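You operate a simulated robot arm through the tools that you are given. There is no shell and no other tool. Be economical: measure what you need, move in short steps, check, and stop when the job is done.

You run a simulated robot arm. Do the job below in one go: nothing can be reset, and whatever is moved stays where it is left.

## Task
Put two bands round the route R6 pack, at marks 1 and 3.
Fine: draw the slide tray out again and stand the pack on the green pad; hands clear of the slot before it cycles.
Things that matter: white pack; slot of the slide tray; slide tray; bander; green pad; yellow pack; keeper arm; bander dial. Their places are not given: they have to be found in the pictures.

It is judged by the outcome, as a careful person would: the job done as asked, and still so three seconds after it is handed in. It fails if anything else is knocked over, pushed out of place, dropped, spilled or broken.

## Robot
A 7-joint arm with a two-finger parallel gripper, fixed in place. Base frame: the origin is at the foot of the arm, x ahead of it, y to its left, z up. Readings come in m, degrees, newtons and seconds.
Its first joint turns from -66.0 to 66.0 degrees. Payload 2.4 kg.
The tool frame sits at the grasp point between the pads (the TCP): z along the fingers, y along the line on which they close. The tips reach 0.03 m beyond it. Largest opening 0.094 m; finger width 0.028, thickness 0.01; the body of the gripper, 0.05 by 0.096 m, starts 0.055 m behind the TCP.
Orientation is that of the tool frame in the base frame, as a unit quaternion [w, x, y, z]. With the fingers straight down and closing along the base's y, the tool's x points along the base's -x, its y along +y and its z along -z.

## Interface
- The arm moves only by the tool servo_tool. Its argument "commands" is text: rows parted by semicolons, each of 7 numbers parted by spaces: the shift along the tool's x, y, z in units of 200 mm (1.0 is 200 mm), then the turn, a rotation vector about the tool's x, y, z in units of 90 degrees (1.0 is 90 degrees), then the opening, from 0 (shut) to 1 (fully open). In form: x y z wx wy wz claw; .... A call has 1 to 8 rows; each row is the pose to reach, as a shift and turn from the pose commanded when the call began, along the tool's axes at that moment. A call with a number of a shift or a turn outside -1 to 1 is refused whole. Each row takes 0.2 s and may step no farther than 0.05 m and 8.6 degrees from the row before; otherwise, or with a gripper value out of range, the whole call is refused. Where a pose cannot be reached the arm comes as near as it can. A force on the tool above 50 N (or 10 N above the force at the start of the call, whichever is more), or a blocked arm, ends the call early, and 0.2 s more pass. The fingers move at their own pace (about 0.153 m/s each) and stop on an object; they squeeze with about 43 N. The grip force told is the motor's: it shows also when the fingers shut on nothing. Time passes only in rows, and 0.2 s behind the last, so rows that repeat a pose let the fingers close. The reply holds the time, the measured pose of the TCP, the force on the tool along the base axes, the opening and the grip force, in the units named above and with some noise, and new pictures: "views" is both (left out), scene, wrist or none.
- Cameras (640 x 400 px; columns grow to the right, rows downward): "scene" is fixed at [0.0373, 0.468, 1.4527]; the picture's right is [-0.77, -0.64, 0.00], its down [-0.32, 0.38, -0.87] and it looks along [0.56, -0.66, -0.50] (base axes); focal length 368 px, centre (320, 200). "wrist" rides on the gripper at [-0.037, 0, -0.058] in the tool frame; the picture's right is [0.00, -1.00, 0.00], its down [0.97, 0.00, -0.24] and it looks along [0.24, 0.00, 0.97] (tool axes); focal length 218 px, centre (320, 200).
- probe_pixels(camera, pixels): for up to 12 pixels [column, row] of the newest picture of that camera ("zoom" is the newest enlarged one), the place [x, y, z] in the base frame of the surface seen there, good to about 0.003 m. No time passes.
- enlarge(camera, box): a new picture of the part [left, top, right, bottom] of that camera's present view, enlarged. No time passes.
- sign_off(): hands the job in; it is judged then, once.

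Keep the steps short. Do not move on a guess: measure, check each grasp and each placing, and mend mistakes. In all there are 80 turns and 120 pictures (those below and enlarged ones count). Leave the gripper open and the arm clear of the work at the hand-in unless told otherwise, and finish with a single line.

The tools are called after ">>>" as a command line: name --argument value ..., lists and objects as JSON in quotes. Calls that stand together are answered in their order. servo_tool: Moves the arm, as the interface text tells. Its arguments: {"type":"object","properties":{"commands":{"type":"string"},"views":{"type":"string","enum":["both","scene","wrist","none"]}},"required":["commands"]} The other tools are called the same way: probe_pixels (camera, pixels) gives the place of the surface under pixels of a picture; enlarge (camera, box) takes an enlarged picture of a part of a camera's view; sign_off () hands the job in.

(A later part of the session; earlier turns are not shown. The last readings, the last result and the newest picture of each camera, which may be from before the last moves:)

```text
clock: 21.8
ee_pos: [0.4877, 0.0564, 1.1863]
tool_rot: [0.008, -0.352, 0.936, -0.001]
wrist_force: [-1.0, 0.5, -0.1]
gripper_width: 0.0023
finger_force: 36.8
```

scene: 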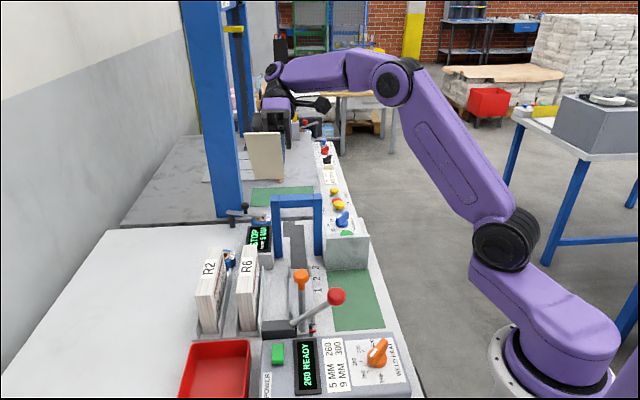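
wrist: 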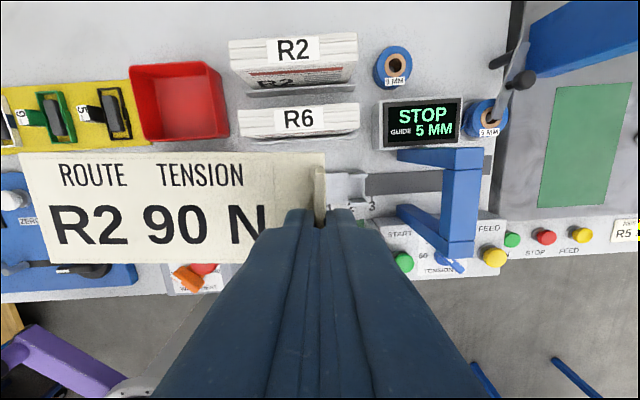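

Orientation is restored. Moving back over the original spot, staying above the packs.

>>> servo_tool --commands "-0.2 -0.02 0 0 0 0 0; -0.4 -0.04 0 0 0 0 0; -0.6 -0.06 0.1 0 0 0 0; -0.8 -0.077 0.3 0 0 0 0; -0.95 -0.077 0.5 0 0 0 0" --views "none"

>>> servo_tool --commands "-0.16 0 0 0 0 0 0; -0.16 0 0.2 0 0 0 0; -0.16 0 0.4 0 0 0 0; -0.16 0 0.6 0 0 0 0; -0.16 0 0.8 0 0 0 0; -0.16 0 0.9 0 0 0 0" --views "both"

```text
refused: row 4 steps farther than a row can; nothing moved
```

```text
clock: 23.2
ee_pos: [0.5116, 0.0769, 1.0071]
tool_rot: [0.006, -0.354, 0.935, 0.0]
wrist_force: [0.9, -0.9, -0.4]
gripper_width: 0.0024
finger_force: 37.0
```

scene: 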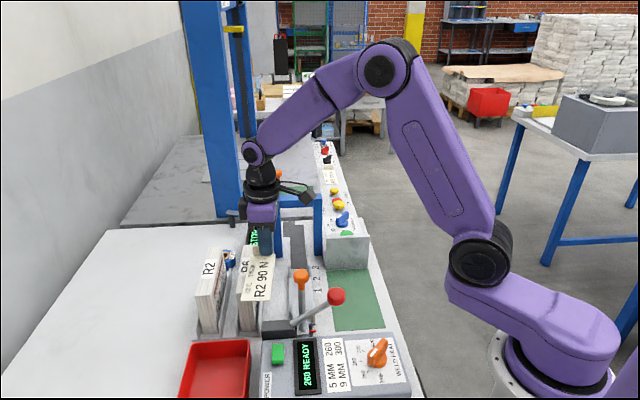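
wrist: 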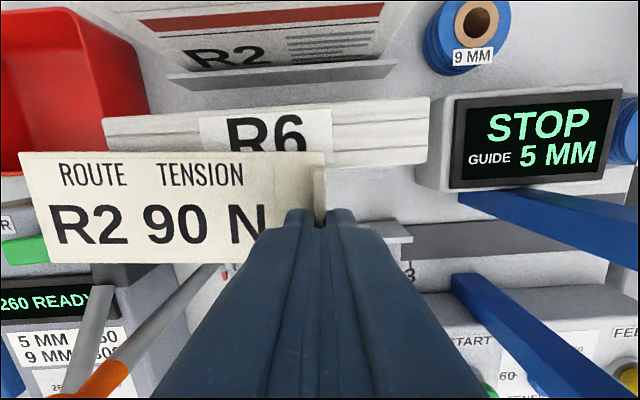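

The first call was refused but the second still ran, so the hand came down in the wrong place. Nothing was touched and the forces are nil. I'll go straight back up, and from now on move one call at a time.

>>> servo_tool --commands "0 0 -0.2 0 0 0 0; 0 0 -0.4 0 0 0 0; 0 0 -0.5 0 0 0 0" --views "scene"

```text
clock: 24.0
ee_pos: [0.51, 0.0778, 1.1039]
tool_rot: [0.006, -0.353, 0.936, 0.0]
wrist_force: [0.4, -0.5, -0.8]
gripper_width: 0.0022
finger_force: 37.1
```

scene: 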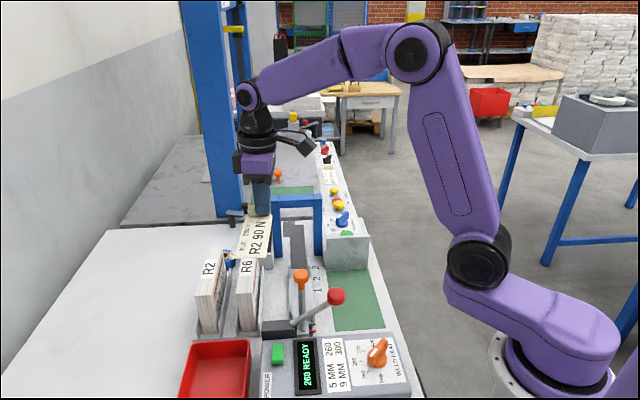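

>>> servo_tool --commands "-0.19 -0.017 0 0 0 0 0; -0.38 -0.034 0 0 0 0 0; -0.57 -0.051 0 0 0 0 0; -0.76 -0.068 0 0 0 0 0; -0.955 -0.086 0 0 0 0 0" --views "none"

```text
clock: 25.2
ee_pos: [0.6417, 0.1776, 1.1048]
tool_rot: [0.005, -0.352, 0.936, 0.001]
wrist_force: [0.9, -0.2, -0.1]
gripper_width: 0.0025
finger_force: 37.1
out of reach, approached as far as the arm can: row 5
```

>>> servo_tool --commands "-0.05 -0.026 0.15 0 0 0 0; -0.132 -0.026 0.3 0 0 0 0; -0.132 -0.026 0.5 0 0 0 0; -0.132 -0.026 0.7 0 0 0 0; -0.132 -0.026 0.9 0 0 0 0"

```text
clock: 26.4
ee_pos: [0.6682, 0.1925, 0.9267]
tool_rot: [0.007, -0.353, 0.935, 0.0]
wrist_force: [0.0, -0.6, 0.4]
gripper_width: 0.0025
finger_force: 36.7
out of reach, approached as far as the arm can: row 2
```

scene: 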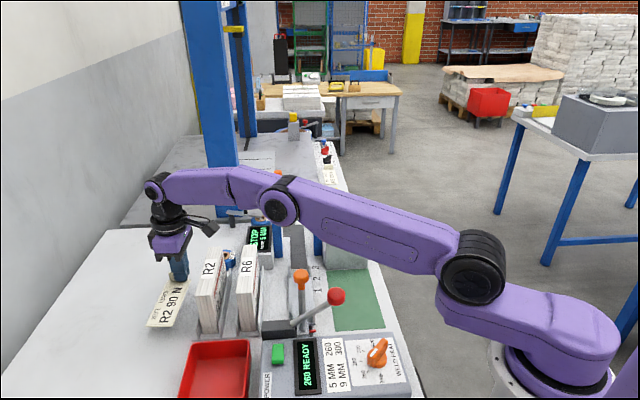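
wrist: 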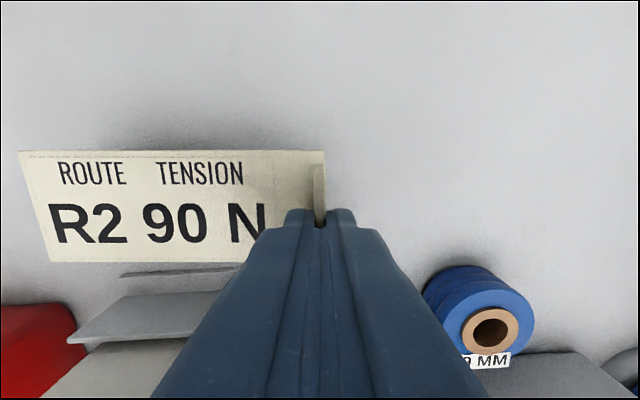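

Down the last 36 mm, setting it at the original spot and height.

>>> servo_tool --commands "0.012 0 0.1 0 0 0 0; 0.012 0 0.18 0 0 0 0; 0.012 0 0.18 0 0 0 0; 0.012 0 0.18 0 0 0 0.25; 0.012 0 0.18 0 0 0 0.4; 0.012 0 0.18 0 0 0 0.4; 0.012 0 0 0 0 0 0.4; 0.012 0 -0.24 0 0 0 0.5"

```text
clock: 28.2
ee_pos: [0.6657, 0.192, 0.9751]
tool_rot: [0.007, -0.352, 0.936, 0.001]
wrist_force: [-0.2, 0.0, -0.6]
gripper_width: 0.0472
finger_force: 0.1
```

scene: 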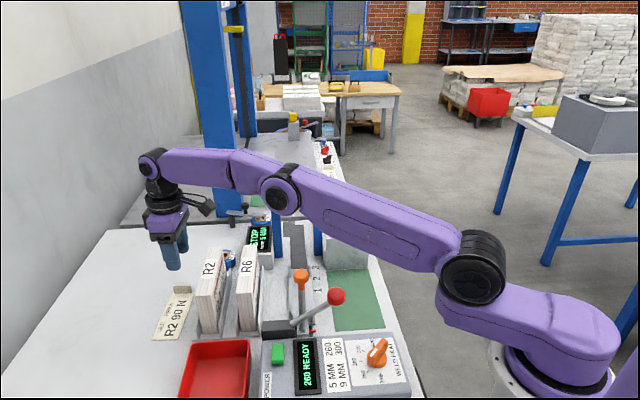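
wrist: 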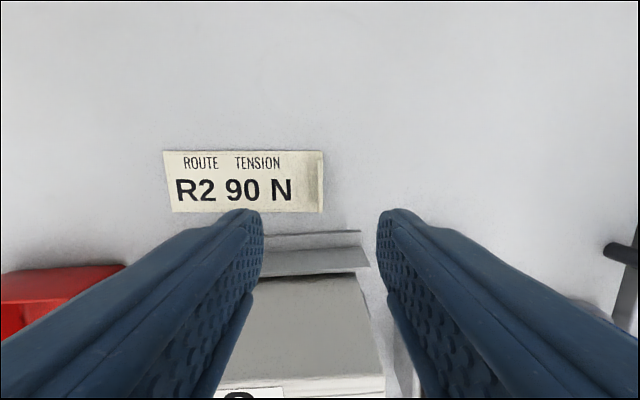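

The card is back where it was. R6's figure may be on the back of a pack, on the wall-facing sides of the bander, or elsewhere. I'll retreat a little, rise and tilt the camera back toward the robot to see the back sides.

>>> servo_tool --commands "0.1 0 -0.22 0 0.07 0 0.5; 0.2 0 -0.44 0 0.14 0 0.8; 0.3 0 -0.66 0 0.21 0 1; 0.4 0 -0.88 0 0.28 0 1; 0.5 0 -0.95 0 0.35 0 1; 0.5 0 -0.95 0 0.42 0 1" --views "wrist"

```text
clock: 29.6
ee_pos: [0.5407, 0.1339, 1.1358]
tool_rot: [-0.222, -0.342, 0.909, -0.088]
wrist_force: [-0.8, 0.5, -0.3]
gripper_width: 0.0941
finger_force: 0.1
out of reach, approached as far as the arm can: row 1, 2, 3, 4, 5, 6
```

wrist: 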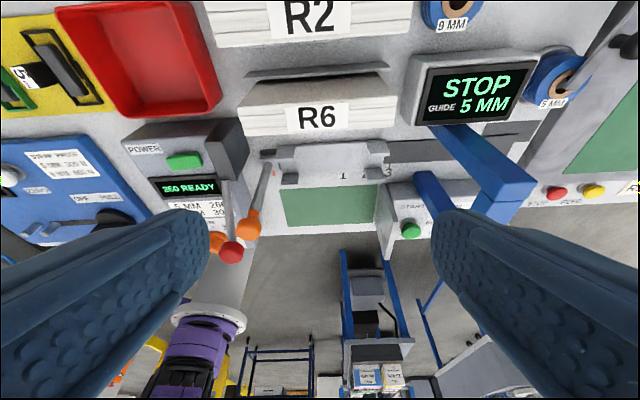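

>>> enlarge --camera "wrist" --box '[240, 300, 420, 400]'

>>> enlarge --camera "scene" --box '[230, 20, 430, 140]'

>>> enlarge --camera "scene" --box '[430, 0, 640, 180]'

```text
3.56 times, centred on (330, 350) of wrist
```

zoom: 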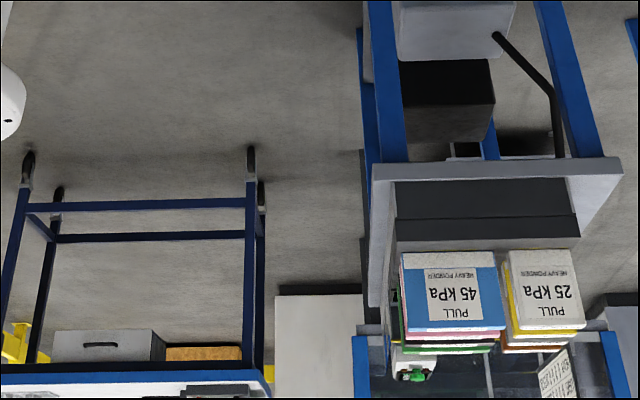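

```text
3.20 times, centred on (330, 80) of scene
```

zoom: 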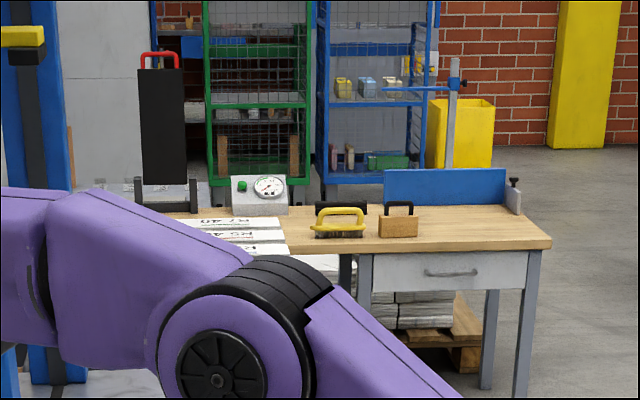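

```text
2.22 times, centred on (535, 90) of scene
```

zoom: 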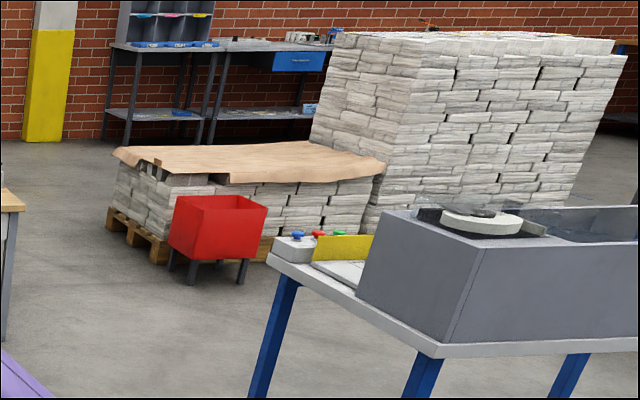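

There's a sheet with text like "R…" on the wooden table in the back (scene ~300,97). I'll move the arm out of that line and enlarge it.

>>> servo_tool --commands "0.1 0.2 -0.05 0 -0.07 0 1; 0.2 0.4 -0.1 0 -0.14 0 1; 0.3 0.6 -0.15 0 -0.21 0 1; 0.4 0.75 -0.2 0 -0.28 0 1; 0.5 0.85 -0.2 0 -0.35 0 1" --views "scene"

>>> enlarge --camera "scene" --box '[272, 78, 332, 115]'

```text
clock: 30.8
ee_pos: [0.3797, 0.2202, 1.2108]
tool_rot: [0.033, -0.352, 0.935, 0.01]
wrist_force: [1.3, 0.7, -0.6]
gripper_width: 0.0938
finger_force: 0.1
```

scene: 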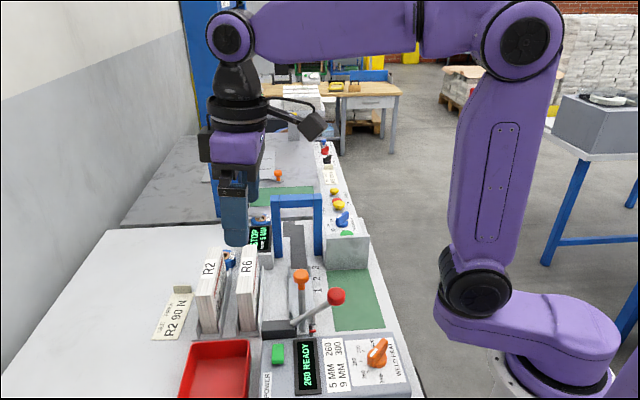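

```text
10.67 times, centred on (302, 96) of scene
```

zoom: 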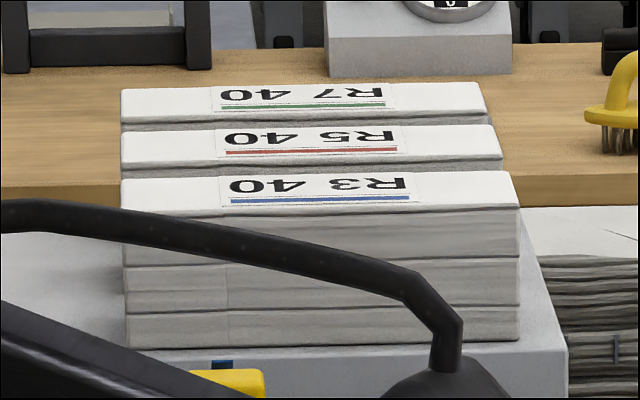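

Those are just stacks R7, R5 and R3 with counts. Next I'll study the tray, the keeper and the R6 pack from above. First I'll centre the hand over the tray.

>>> servo_tool --commands "0.1 -0.2 0 0 0 0 1; 0.15 -0.4 0 0 0 0 1; 0.2 -0.5 0 0 0 0 1" --views "wrist"

```text
clock: 31.6
ee_pos: [0.4142, 0.116, 1.2086]
tool_rot: [0.032, -0.353, 0.935, 0.009]
wrist_force: [0.4, -0.2, -0.1]
gripper_width: 0.0939
finger_force: 0.0
```

wrist: 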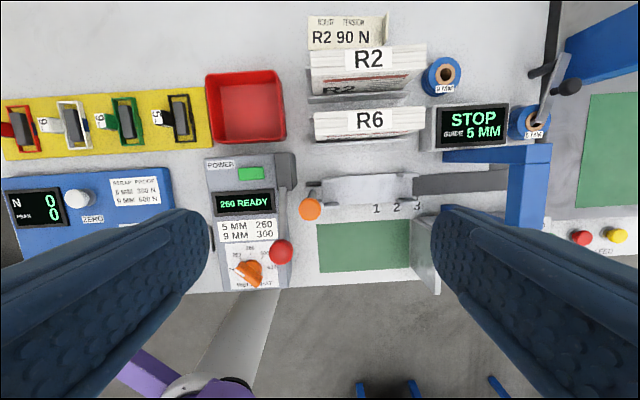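

>>> enlarge --camera "wrist" --box '[260, 90, 440, 290]'

>>> probe_pixels --camera "wrist" --pixels '[[315, 181], [409, 178], [325, 205], [408, 198], [360, 188], [377, 208], [397, 206], [416, 204], [460, 182], [310, 207], [281, 251], [313, 140]]'

>>> probe_pixels --camera "wrist" --pixels '[[315, 121], [424, 117], [317, 135], [423, 131], [370, 125], [320, 230], [400, 225], [402, 268], [322, 270], [430, 140], [545, 150], [285, 175]]'

```text
2.00 times, centred on (350, 190) of wrist
```

zoom: 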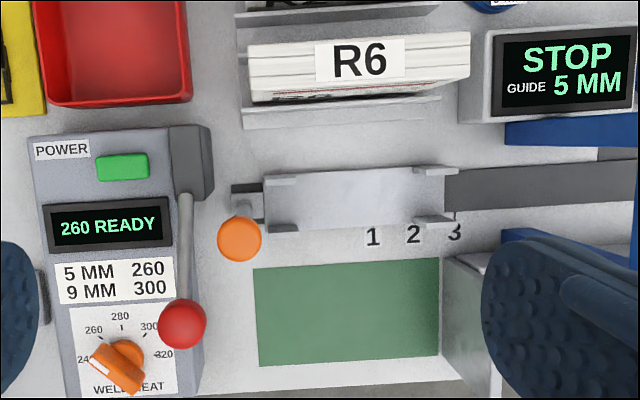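

```text
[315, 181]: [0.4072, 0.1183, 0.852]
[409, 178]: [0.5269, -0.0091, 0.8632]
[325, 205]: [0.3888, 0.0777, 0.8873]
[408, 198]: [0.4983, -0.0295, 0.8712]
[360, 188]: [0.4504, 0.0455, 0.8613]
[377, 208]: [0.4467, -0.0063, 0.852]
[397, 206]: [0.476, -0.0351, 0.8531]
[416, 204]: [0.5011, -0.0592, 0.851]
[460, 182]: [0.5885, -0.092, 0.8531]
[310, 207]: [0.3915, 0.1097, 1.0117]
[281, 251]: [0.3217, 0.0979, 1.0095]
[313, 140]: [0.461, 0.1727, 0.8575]
```

```text
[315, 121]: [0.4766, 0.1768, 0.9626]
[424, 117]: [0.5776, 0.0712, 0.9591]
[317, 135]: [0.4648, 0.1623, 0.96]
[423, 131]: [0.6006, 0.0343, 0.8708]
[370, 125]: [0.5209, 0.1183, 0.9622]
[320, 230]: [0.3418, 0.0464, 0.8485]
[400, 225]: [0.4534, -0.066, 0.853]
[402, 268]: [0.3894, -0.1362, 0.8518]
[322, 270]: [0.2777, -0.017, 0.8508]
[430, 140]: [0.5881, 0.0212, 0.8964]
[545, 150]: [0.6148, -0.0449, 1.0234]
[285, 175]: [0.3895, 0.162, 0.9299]
```

Geometry now (u along the bench, v across it): pack R6 is about 146 mm long, centred at (0.520, 0.117) with its top at 0.961. The tray is about 160 mm long. Marks 1–3 are 38 mm apart, which matches quarter points on the pack. I'll go above R6 with the fingers turned to close across its thickness, which also lets me check its hidden side.

>>> servo_tool --commands "-0.05 -0.04 0 0.003 0.004 0.09 1; -0.1 -0.08 0 0.006 0.009 0.18 1; -0.15 -0.13 0 0.008 0.013 0.27 1; -0.2 -0.17 0 0.011 0.018 0.36 1; -0.25 -0.21 0 0.014 0.022 0.45 1; -0.3 -0.26 0 0.017 0.027 0.54 1; -0.35 -0.3 0 0.02 0.031 0.63 1; -0.4 -0.345 0 0.0225 0.0355 0.72 1" --views "none"

```text
clock: 33.4
ee_pos: [0.5207, 0.1148, 1.2134]
tool_rot: [0.003, 0.206, 0.979, -0.001]
wrist_force: [-0.6, 0.6, -0.8]
gripper_width: 0.0942
finger_force: 0.0
```

>>> servo_tool --commands "0 0 0.2 0 0 0.08 0.9; 0 0 0.4 0 0 0.16 0.9; 0 0 0.6 0 0 0.241 0.9; 0 0 0.76 0 0 0.241 0.9"

```text
clock: 34.4
ee_pos: [0.5228, 0.1121, 1.0619]
tool_rot: [0.003, 0.384, 0.923, 0.0]
wrist_force: [-0.1, -0.4, 0.7]
gripper_width: 0.0846
finger_force: 0.1
```

scene: 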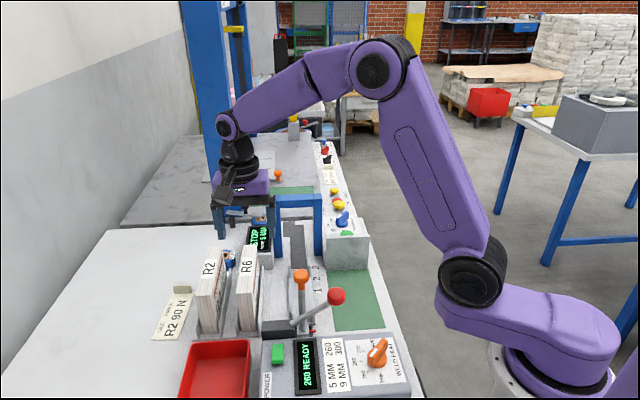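
wrist: 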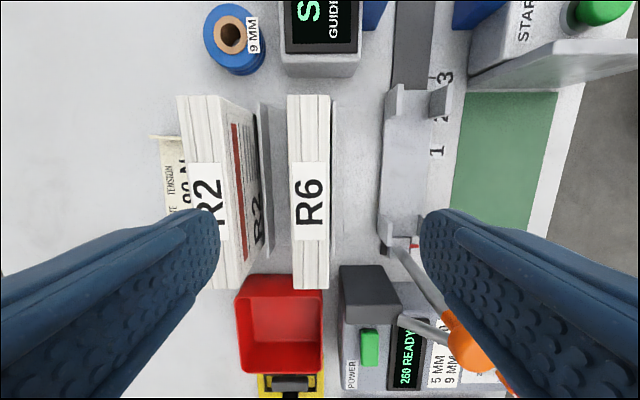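

Now aligned with the bench. I'll enlarge the tray with the red pointer, and measure.

>>> enlarge --camera "wrist" --box '[360, 60, 480, 300]'

>>> probe_pixels --camera "wrist" --pixels '[[290, 97], [326, 97], [290, 285], [326, 285], [308, 190], [413, 247], [408, 245], [392, 100], [440, 105], [436, 151], [441, 118], [388, 225]]'

>>> probe_pixels --camera "wrist" --pixels '[[446, 78], [416, 232], [383, 250], [395, 255], [405, 160], [333, 130], [333, 250], [337, 180], [465, 345], [500, 110], [545, 110], [490, 215]]'

```text
1.67 times, centred on (420, 180) of wrist
```

zoom: 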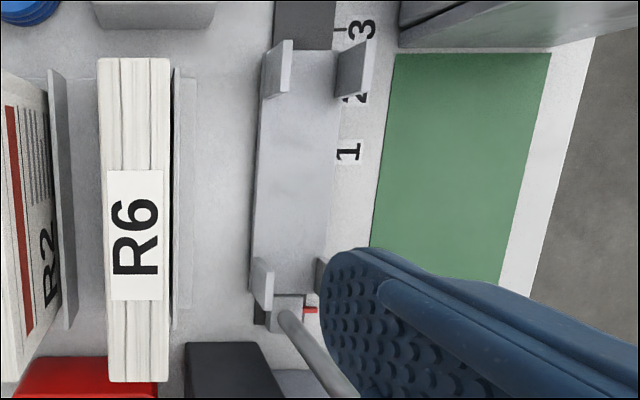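

```text
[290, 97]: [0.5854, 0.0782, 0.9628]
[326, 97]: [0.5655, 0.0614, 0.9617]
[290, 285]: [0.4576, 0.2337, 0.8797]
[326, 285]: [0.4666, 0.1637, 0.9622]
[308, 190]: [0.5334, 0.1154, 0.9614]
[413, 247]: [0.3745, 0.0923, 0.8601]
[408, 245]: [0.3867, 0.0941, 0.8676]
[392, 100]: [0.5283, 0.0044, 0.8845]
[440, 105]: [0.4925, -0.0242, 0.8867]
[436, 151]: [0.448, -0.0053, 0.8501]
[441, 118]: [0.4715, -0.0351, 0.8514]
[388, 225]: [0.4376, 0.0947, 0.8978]
```

```text
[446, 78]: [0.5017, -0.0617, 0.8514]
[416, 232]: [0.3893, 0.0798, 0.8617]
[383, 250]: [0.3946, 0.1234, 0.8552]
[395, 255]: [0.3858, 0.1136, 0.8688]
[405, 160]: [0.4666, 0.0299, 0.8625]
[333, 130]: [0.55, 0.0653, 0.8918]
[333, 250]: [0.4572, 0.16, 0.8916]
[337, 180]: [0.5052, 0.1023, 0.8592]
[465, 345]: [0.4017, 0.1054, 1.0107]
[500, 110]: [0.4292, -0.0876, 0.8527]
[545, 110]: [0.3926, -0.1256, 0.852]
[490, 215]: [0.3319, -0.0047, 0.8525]
```

Pack thickness is about 28 mm, centre at (0.525, 0.121), and rack plates top out at 0.892. I'm descending with open fingers astride R6 (TCP 0.938, tips 0.908), then closing.

>>> servo_tool --commands "0.024 0.037 0.2 0 0 0 0.9; 0.024 0.037 0.4 0 0 0 0.9; 0.024 0.037 0.62 0 0 0 0.9; 0.024 0.037 0.62 0 0 0 0.5; 0.024 0.037 0.62 0 0 0 0.1; 0.024 0.037 0.62 0 0 0 0.1; 0.024 0.037 0.62 0 0 0 0.1" --views "wrist"

```text
clock: 36.0
ee_pos: [0.5286, 0.1218, 0.9391]
tool_rot: [0.002, 0.384, 0.923, 0.001]
wrist_force: [-0.3, -0.3, 0.1]
gripper_width: 0.0341
finger_force: 43.2
```

wrist: 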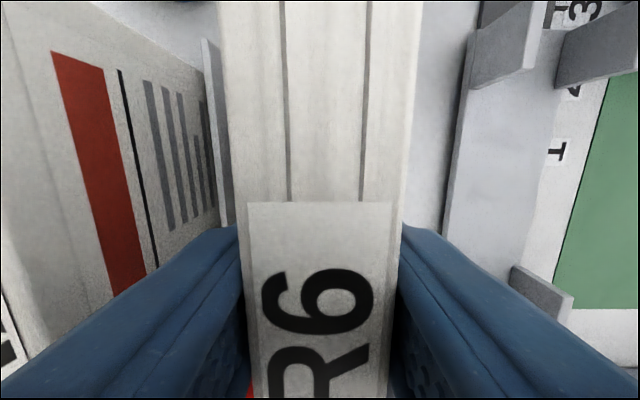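

R6 is gripped (34 mm, 43 N). Lifting it 0.15 m clear and viewing the rack beneath.

>>> servo_tool --commands "0 0 -0.1 0 0 0 0.1; 0 0 -0.3 0 0 0 0.1; 0 0 -0.5 0 0 0 0.1; 0 0 -0.75 0 0 0 0.1" --views "scene"

```text
clock: 37.0
ee_pos: [0.5246, 0.1262, 1.0895]
tool_rot: [0.004, 0.384, 0.923, 0.0]
wrist_force: [-0.3, 0.4, -3.2]
gripper_width: 0.0337
finger_force: 42.9
```

scene: 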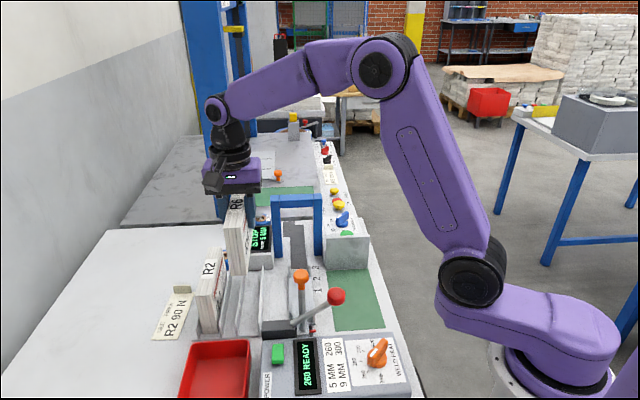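

Nothing in the rack. Yawing the pack so its back faces the scene camera.

>>> servo_tool --commands "0.05 0 -0.1 0 0 -0.09 0.1; 0.1 0 -0.2 0 0 -0.18 0.1; 0.15 0 -0.3 0 0 -0.27 0.1; 0.2 0 -0.3 0 0 -0.36 0.1; 0.25 0 -0.3 0 0 -0.45 0.1; 0.3 0 -0.3 0 0 -0.54 0.1; 0.3 0 -0.3 0 0 -0.63 0.1; 0.3 0 -0.3 0 0 -0.72 0.1" --views "scene"

>>> enlarge --camera "scene" --box '[180, 130, 340, 350]'

```text
clock: 38.8
ee_pos: [0.4823, 0.1663, 1.1483]
tool_rot: [0.003, -0.171, 0.985, -0.001]
wrist_force: [0.3, 0.2, -3.6]
gripper_width: 0.0343
finger_force: 42.9
```

scene: 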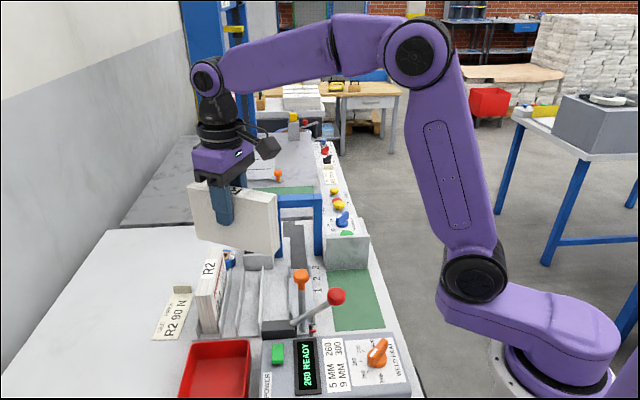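

```text
1.82 times, centred on (260, 240) of scene
```

zoom: 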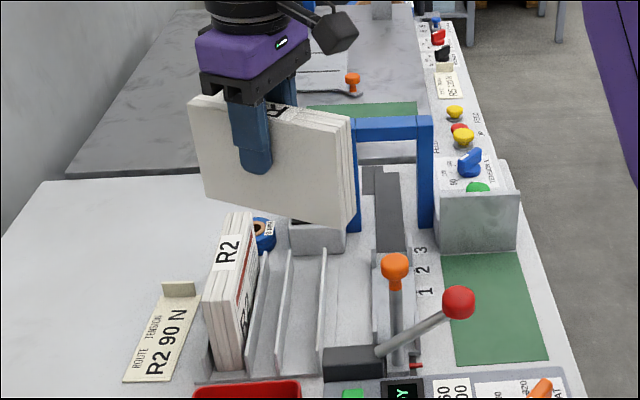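

The back is blank too. I'll turn it back and bring the pack above the tray (staying high over the knob), and place it. I can search on with a free hand afterwards.

>>> servo_tool --commands "0.03 -0.06 0 0 0 0.09 0.1; 0.07 -0.14 0 0 0 0.18 0.1; 0.11 -0.22 0 0 0 0.27 0.1; 0.15 -0.29 0 0 0 0.36 0.1; 0.19 -0.36 0 0 0 0.45 0.1; 0.23 -0.43 0 0 0 0.54 0.1; 0.26 -0.5 0 0 0 0.63 0.1; 0.3 -0.58 0 0 0 0.725 0.1" --views "both"

```text
clock: 40.6
ee_pos: [0.4651, 0.0359, 1.1472]
tool_rot: [0.002, 0.389, 0.921, 0.0]
wrist_force: [-0.5, 0.1, -3.7]
gripper_width: 0.0344
finger_force: 42.3
```

scene: 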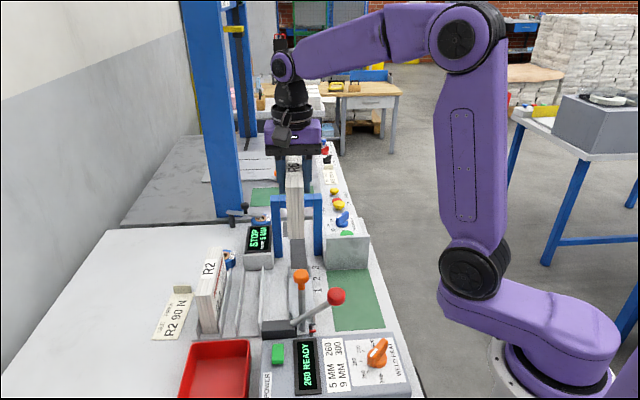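
wrist: 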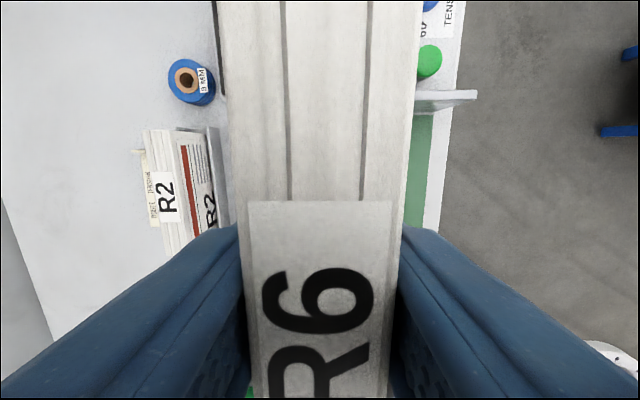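

Centred over the tray within 2 mm. Descending to just above the tabs, then checking.

>>> servo_tool --commands "0 -0.008 0.2 0 0 0 0.1; 0 -0.008 0.4 0 0 0 0.1; 0 -0.008 0.6 0 0 0 0.1; 0 -0.008 0.8 0 0 0 0.1" --views "scene"

>>> enlarge --camera "scene" --box '[240, 180, 370, 350]'

```text
clock: 41.6
ee_pos: [0.4637, 0.0354, 0.9864]
tool_rot: [0.003, 0.388, 0.922, 0.001]
wrist_force: [0.5, -0.3, -3.0]
gripper_width: 0.0343
finger_force: 43.0
```

scene: 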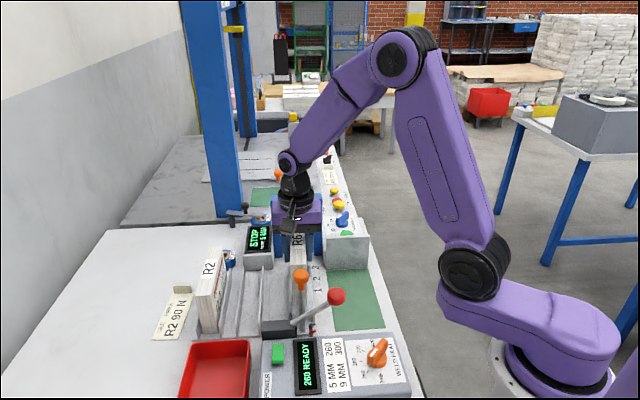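

```text
2.35 times, centred on (305, 265) of scene
```

zoom: 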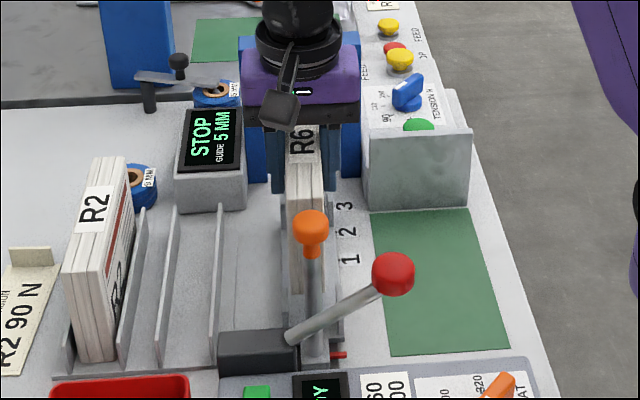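

Looks right, with the pack end clear of the knob. Lowering the last 41 mm until it seats.

>>> servo_tool --commands "0 0 0.08 0 0 0 0.1; 0 0 0.15 0 0 0 0.1; 0 0 0.19 0 0 0 0.1; 0 0 0.205 0 0 0 0.1" --views "scene"

```text
clock: 42.6
ee_pos: [0.463, 0.0358, 0.9476]
tool_rot: [0.002, 0.388, 0.922, 0.001]
wrist_force: [-0.7, -0.1, -3.8]
gripper_width: 0.034
finger_force: 43.4
```

scene: 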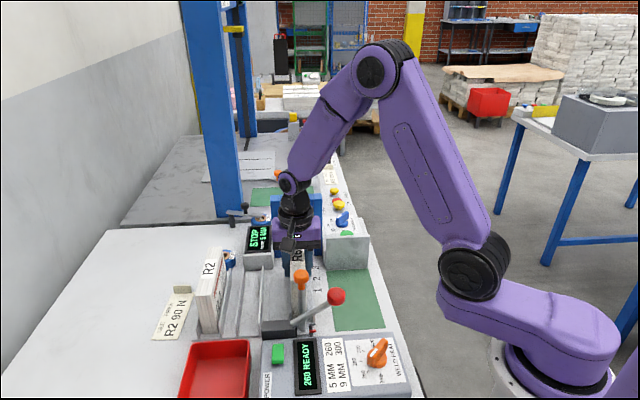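

Weight is still on the hand. Lowering a few more mm.

>>> servo_tool --commands "0 0 0.01 0 0 0 0.1; 0 0 0.02 0 0 0 0.1; 0 0 0.03 0 0 0 0.1" --views "none"

```text
clock: 43.4
ee_pos: [0.4635, 0.0355, 0.9445]
tool_rot: [0.005, 0.388, 0.922, 0.003]
wrist_force: [-4.6, -1.3, 38.5]
gripper_width: 0.0343
finger_force: 43.3
```

Seated (contact force up, z as computed). Releasing and rising straight up.

>>> servo_tool --commands "0 0 -0.01 0 0 0 0.1; 0 0 -0.01 0 0 0 0.6; 0 0 -0.01 0 0 0 0.6; 0 0 -0.2 0 0 0 0.6; 0 0 -0.4 0 0 0 0.6; 0 0 -0.6 0 0 0 0.8" --views "both"

>>> enlarge --camera "scene" --box '[240, 190, 380, 350]'

```text
clock: 44.8
ee_pos: [0.4619, 0.036, 1.0625]
tool_rot: [0.002, 0.387, 0.922, 0.001]
wrist_force: [0.7, 0.1, 0.3]
gripper_width: 0.0752
finger_force: 0.1
```

scene: 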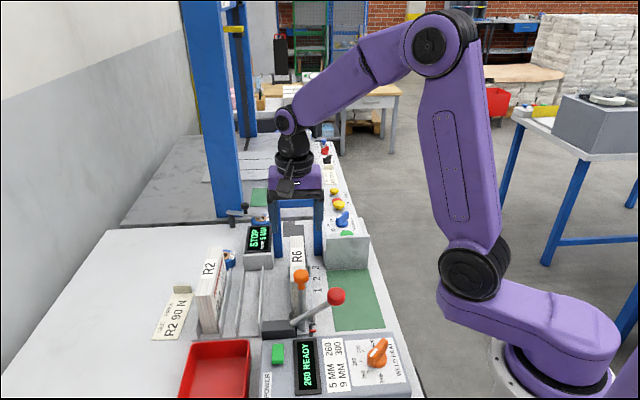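
wrist: 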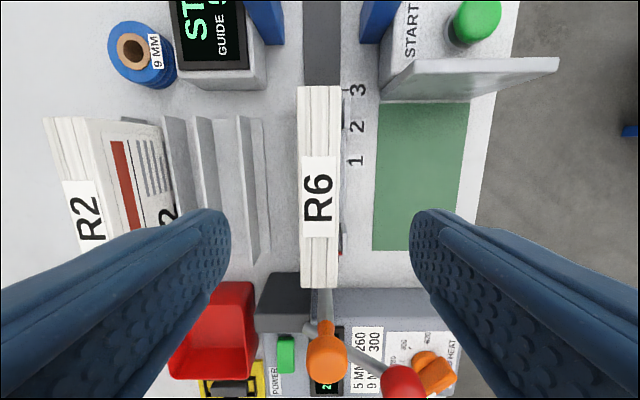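

```text
2.50 times, centred on (310, 270) of scene
```

zoom: 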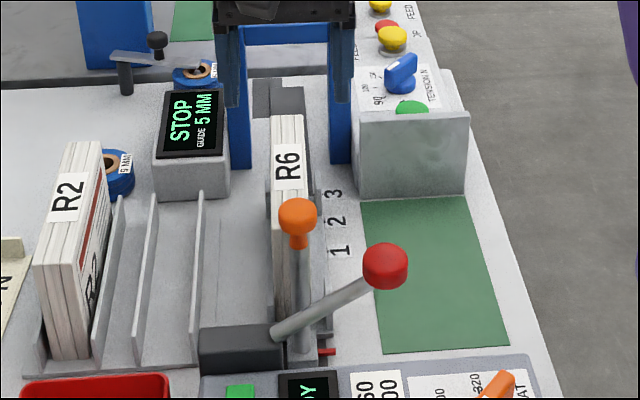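

R6 now stands in the tray. I'll go over the bander's control box to read the dial and search around it.

>>> servo_tool --commands "0 0 -0.24 0 0 0 0.8; -0.1 -0.1 -0.4 0 0 0 1; -0.23 -0.23 -0.54 0 0 0 1; -0.36 -0.36 -0.65 0 0 0 1; -0.48 -0.48 -0.7 0 0 0 1; -0.6 -0.6 -0.7 0 0 0 1" --views "wrist"

>>> enlarge --camera "wrist" --box '[250, 60, 410, 200]'

```text
clock: 46.2
ee_pos: [0.4627, -0.1348, 1.2047]
tool_rot: [0.002, 0.388, 0.922, 0.0]
wrist_force: [0.3, 0.1, 0.0]
gripper_width: 0.0939
finger_force: 0.0
```

wrist: 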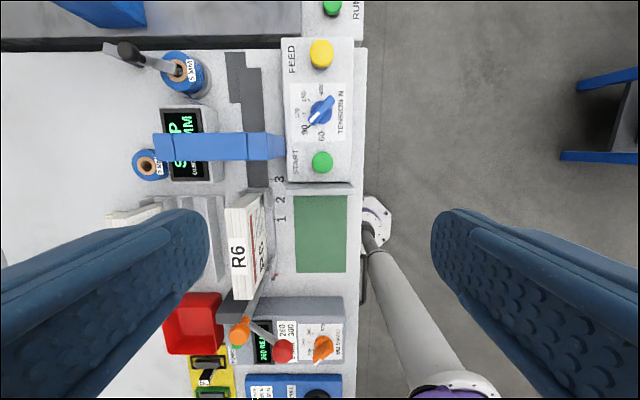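

```text
2.86 times, centred on (330, 130) of wrist
```

zoom: 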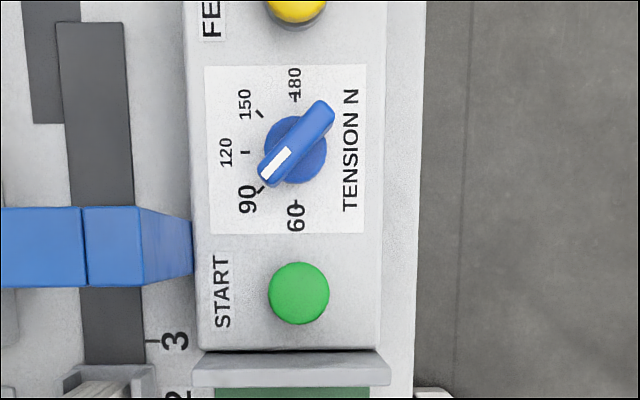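

The dial points at 90. I'll take a closer look at the R6 pack's printed front face, now visible at (250,240).

>>> enlarge --camera "wrist" --box '[215, 180, 285, 310]'

>>> enlarge --camera "wrist" --box '[100, 0, 220, 200]'

```text
3.08 times, centred on (250, 245) of wrist
```

zoom: 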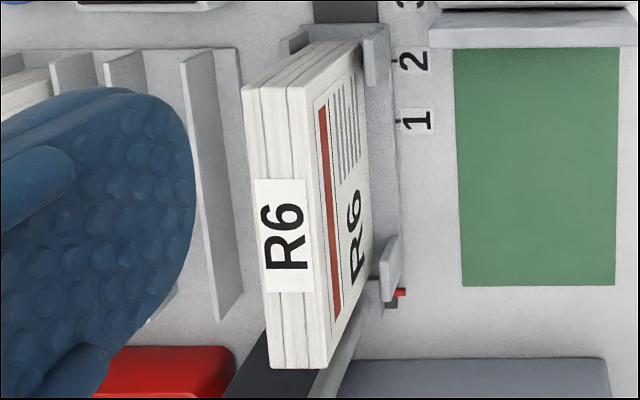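

```text
2.00 times, centred on (160, 100) of wrist
```

zoom: 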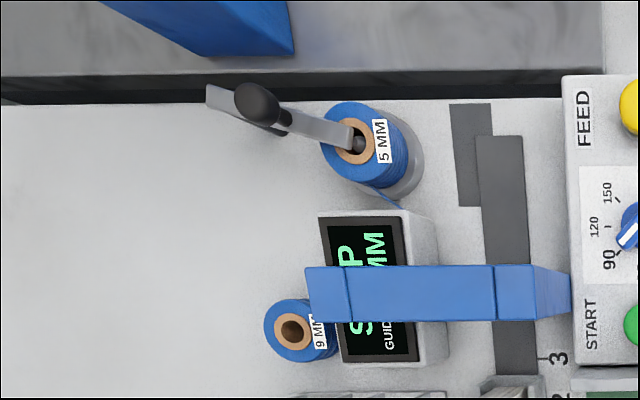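

I'll tilt the camera along the bench to view the far side fully.

>>> servo_tool --commands "0 0 -0.05 0 -0.09 0 1; 0 0 -0.1 0 -0.18 0 1; 0 0.1 -0.15 0 -0.27 0 1; 0 0.2 -0.15 0 -0.36 0 1; 0 0.3 -0.15 0 -0.45 0 1; 0 0.4 -0.15 0 -0.54 0 1" --views "wrist"

>>> enlarge --camera "wrist" --box '[200, 60, 420, 210]'

```text
clock: 47.6
ee_pos: [0.521, -0.0778, 1.2334]
tool_rot: [0.384, 0.353, 0.839, -0.158]
wrist_force: [1.3, -0.3, 0.2]
gripper_width: 0.0936
finger_force: 0.2
```

wrist: 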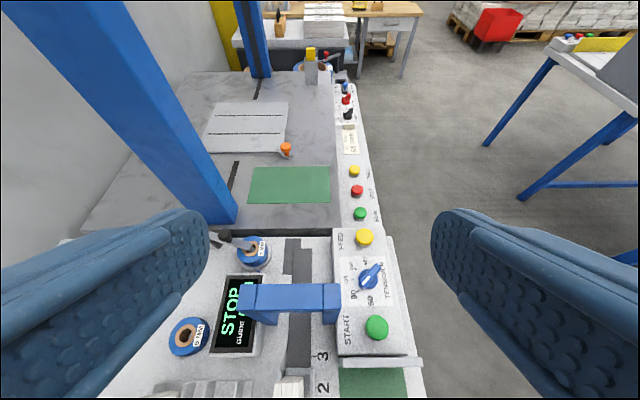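

```text
2.67 times, centred on (310, 135) of wrist
```

zoom: 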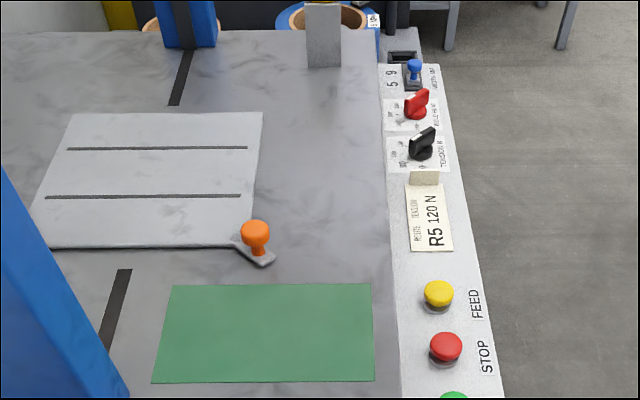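

No R6 card anywhere I can see. The display reads "STOP" while the tray sits at its end stop, so it may show more once the tray moves. I'll go to the tray's orange knob, levelling the hand on the way.

>>> servo_tool --commands "0.08 0.03 -0.09 0 0.09 0 1; 0.16 0.06 -0.19 0 0.18 0 1; 0.25 0.09 -0.28 0 0.27 0 1; 0.33 0.12 -0.37 0 0.36 0 1; 0.42 0.15 -0.47 0 0.45 0 1; 0.5 0.18 -0.56 0 0.54 0 1" --views "none"

```text
clock: 49.0
ee_pos: [0.4383, 0.0544, 1.2304]
tool_rot: [0.003, 0.387, 0.922, 0.001]
wrist_force: [-0.1, 0.1, 0.4]
gripper_width: 0.094
finger_force: 0.0
```

>>> servo_tool --commands "0.2 0.01 0.15 0 0 0 0.8; 0.39 0.012 0.3 0 0 0 0.7; 0.39 0.012 0.5 0 0 0 0.7" --views "wrist"

```text
clock: 49.8
ee_pos: [0.3848, 0.1144, 1.13]
tool_rot: [0.003, 0.387, 0.922, 0.001]
wrist_force: [0.5, 0.4, 0.4]
gripper_width: 0.0656
finger_force: 0.1
```

wrist: 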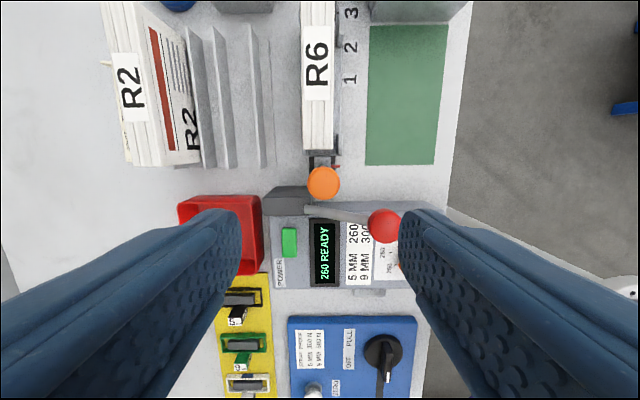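

>>> probe_pixels --camera "wrist" --pixels '[[323, 182], [310, 183], [336, 183], [323, 170], [323, 196], [383, 224], [320, 160], [337, 166], [350, 80], [348, 47], [350, 13], [305, 210]]'

>>> enlarge --camera "wrist" --box '[290, 60, 370, 240]'

```text
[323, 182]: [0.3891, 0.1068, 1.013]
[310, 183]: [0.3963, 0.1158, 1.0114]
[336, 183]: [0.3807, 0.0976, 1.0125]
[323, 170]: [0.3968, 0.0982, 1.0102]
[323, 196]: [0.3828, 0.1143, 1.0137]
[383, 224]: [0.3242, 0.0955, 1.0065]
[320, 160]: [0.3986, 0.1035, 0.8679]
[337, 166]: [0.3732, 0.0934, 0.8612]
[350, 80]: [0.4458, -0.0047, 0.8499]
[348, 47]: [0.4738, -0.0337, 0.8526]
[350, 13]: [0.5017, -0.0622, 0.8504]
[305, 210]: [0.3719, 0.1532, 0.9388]
```

```text
2.22 times, centred on (330, 150) of wrist
```

zoom: 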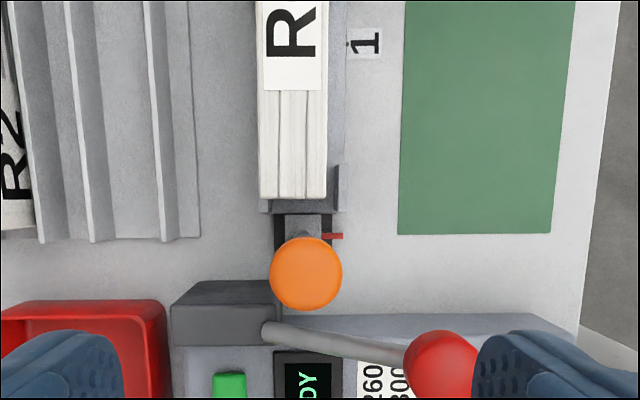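

The knob centre is (0.389, 0.1065) with its top at 1.013. The red pointer is at u 0.195 and the marks are at u 0.316, 0.356 and 0.396, so I need pushes of 0.121 m for mark 1 and 0.201 m for mark 3. Descending onto the knob and gripping it.

>>> servo_tool --commands "-0.043 -0.013 0.2 0 0 0 0.6; -0.043 -0.013 0.4 0 0 0 0.6; -0.043 -0.013 0.64 0 0 0 0.6; -0.043 -0.013 0.64 0 0 0 0.2; -0.043 -0.013 0.64 0 0 0 0.1; -0.043 -0.013 0.64 0 0 0 0.1" --views "none"

```text
clock: 51.2
ee_pos: [0.3917, 0.1028, 0.9998]
tool_rot: [0.001, 0.387, 0.922, 0.0]
wrist_force: [-3.3, 0.4, -10.0]
gripper_width: 0.0276
finger_force: 45.3
```

Knob is held. I'll push slowly along the track by 40 mm and watch the force and the display.

>>> servo_tool --commands "-0.05 0 0 0 0 0 0.1; -0.1 0 0 0 0 0 0.1; -0.15 0 0 0 0 0 0.1; -0.2 0 0 0 0 0 0.1" --views "scene"

>>> enlarge --camera "scene" --box '[230, 190, 370, 350]'

```text
clock: 52.2
ee_pos: [0.4195, 0.0748, 1.0002]
tool_rot: [0.001, 0.389, 0.921, 0.0]
wrist_force: [-14.6, -12.9, 6.1]
gripper_width: 0.0279
finger_force: 44.6
```

scene: 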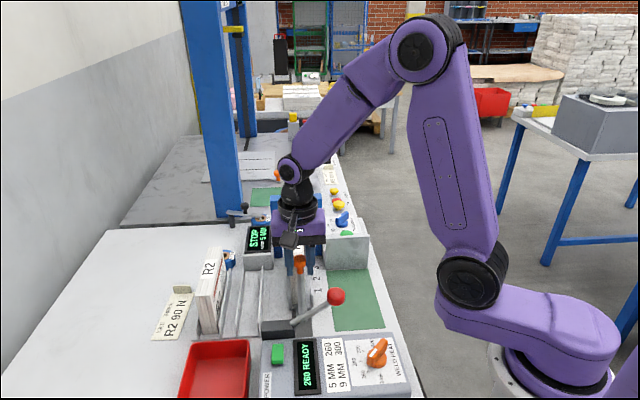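

```text
2.50 times, centred on (300, 270) of scene
```

zoom: 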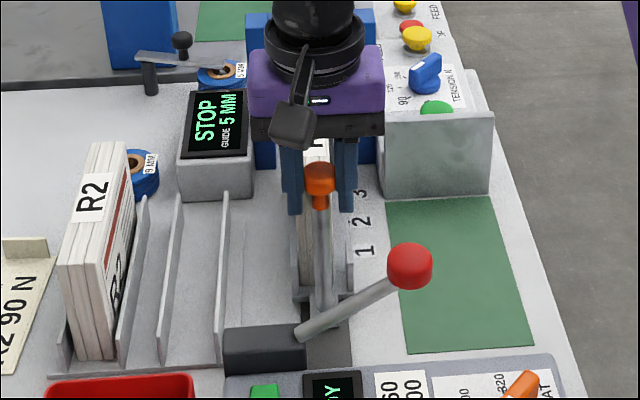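

The tray slides well, with a little sideways load (~19 N). I'll ease 2 mm to that side and continue to mark 1 (81 mm more).

>>> servo_tool --commands "-0.06 -0.006 0 0 0 0 0.1; -0.12 -0.01 0 0 0 0 0.1; -0.18 -0.012 0 0 0 0 0.1; -0.24 -0.014 0 0 0 0 0.1; -0.3 -0.016 0 0 0 0 0.1; -0.36 -0.018 0 0 0 0 0.1; -0.405 -0.018 0 0 0 0 0.1" --views "both"

>>> enlarge --camera "scene" --box '[270, 230, 350, 340]'

```text
clock: 53.8
ee_pos: [0.4756, 0.0179, 1.0011]
tool_rot: [0.004, 0.386, 0.923, 0.002]
wrist_force: [19.0, 22.5, -33.3]
gripper_width: 0.0274
finger_force: 45.3
```

scene: 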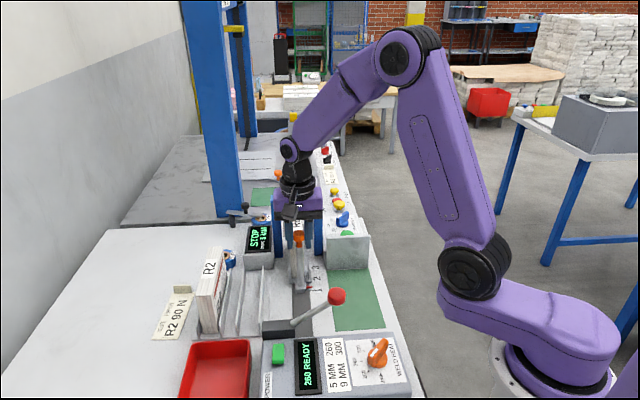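
wrist: 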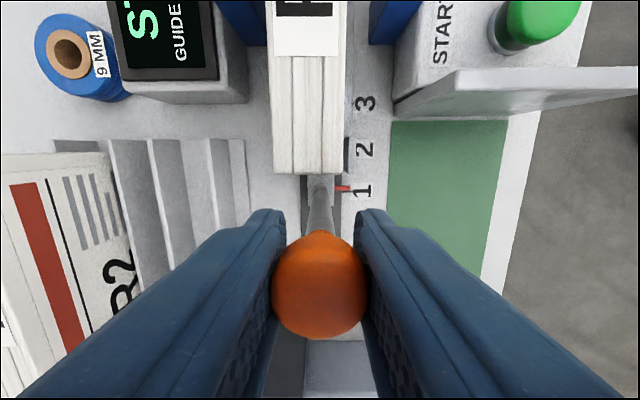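

```text
3.64 times, centred on (310, 285) of scene
```

zoom: 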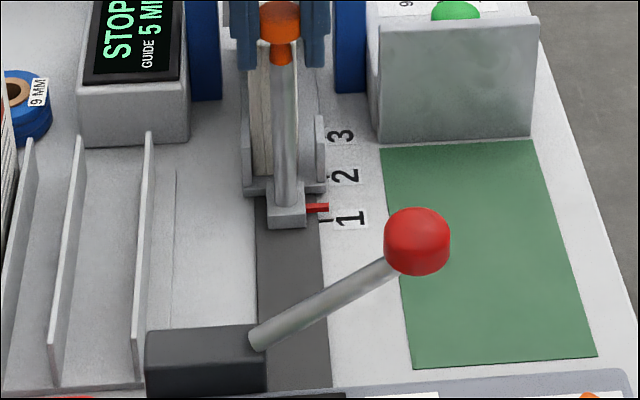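

>>> probe_pixels --camera "zoom" --pixels '[[322, 208], [312, 208], [324, 222], [332, 177], [330, 138], [350, 219]]'

>>> probe_pixels --camera "wrist" --pixels '[[346, 189], [338, 187], [362, 191], [353, 193]]'

>>> enlarge --camera "wrist" --box '[320, 130, 400, 210]'

```text
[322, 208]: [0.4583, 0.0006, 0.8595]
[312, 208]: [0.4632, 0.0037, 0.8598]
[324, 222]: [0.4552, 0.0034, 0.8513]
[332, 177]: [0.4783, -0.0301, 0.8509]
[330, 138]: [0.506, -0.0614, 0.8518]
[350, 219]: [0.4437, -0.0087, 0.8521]
```

```text
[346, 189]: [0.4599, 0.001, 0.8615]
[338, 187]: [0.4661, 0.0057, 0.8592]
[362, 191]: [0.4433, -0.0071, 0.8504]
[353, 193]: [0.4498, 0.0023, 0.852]
```

```text
5.00 times, centred on (360, 170) of wrist
```

zoom: 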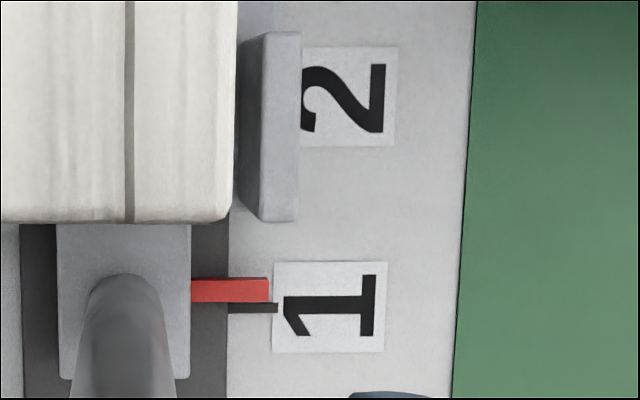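

The pointer is about 4–5 mm past tick 1 (u 0.321 against 0.3165). Easing back 4.5 mm and relaxing the side and vertical load.

>>> servo_tool --commands "0.012 0.008 0.006 0 0 0 0.1; 0.0225 0.01 0.01 0 0 0 0.1; 0.0225 0.01 0.01 0 0 0 0.1" --views "wrist"

>>> enlarge --camera "wrist" --box '[320, 130, 400, 210]'

```text
clock: 54.6
ee_pos: [0.4747, 0.0207, 1.0023]
tool_rot: [0.006, 0.389, 0.921, 0.001]
wrist_force: [10.2, 11.2, 26.0]
gripper_width: 0.0277
finger_force: 45.1
```

wrist: 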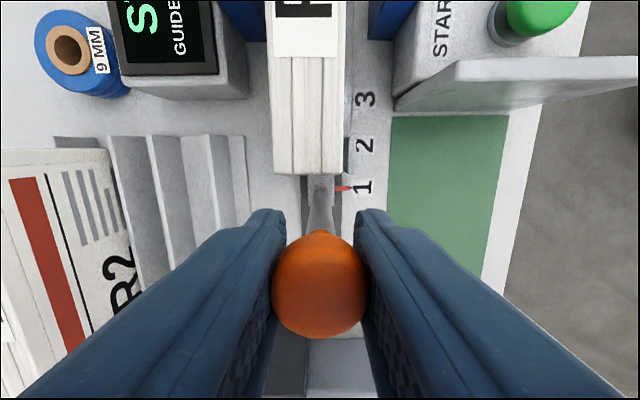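

```text
5.00 times, centred on (360, 170) of wrist
```

zoom: 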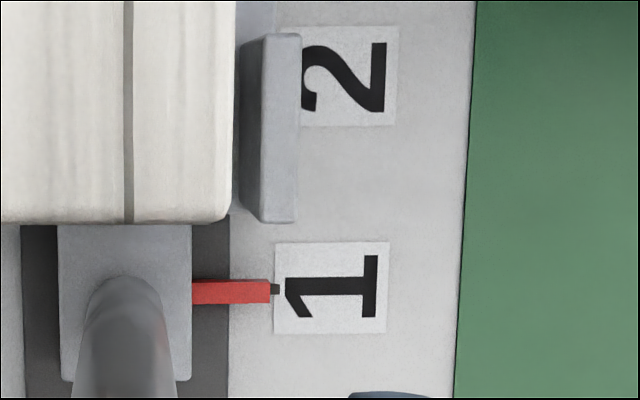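

The pointer now lines up with tick 1. Releasing the knob and rising.

>>> servo_tool --commands "0.004 0.003 -0.004 0 0 0 0.1; 0.004 0.003 -0.004 0 0 0 0.6; 0.004 0.003 -0.004 0 0 0 0.6; 0.004 0.003 -0.2 0 0 0 0.6; 0.004 0.003 -0.44 0 0 0 0.6; 0.004 0.1 -0.66 0 0 0 0.8; 0 0.3 -0.78 0 0 0 1; 0 0.5 -0.9 0 0 0 1" --views "none"

```text
clock: 56.4
ee_pos: [0.5438, 0.0916, 1.1816]
tool_rot: [0.0, 0.387, 0.922, 0.002]
wrist_force: [1.2, 0.7, -0.7]
gripper_width: 0.094
finger_force: 0.1
```

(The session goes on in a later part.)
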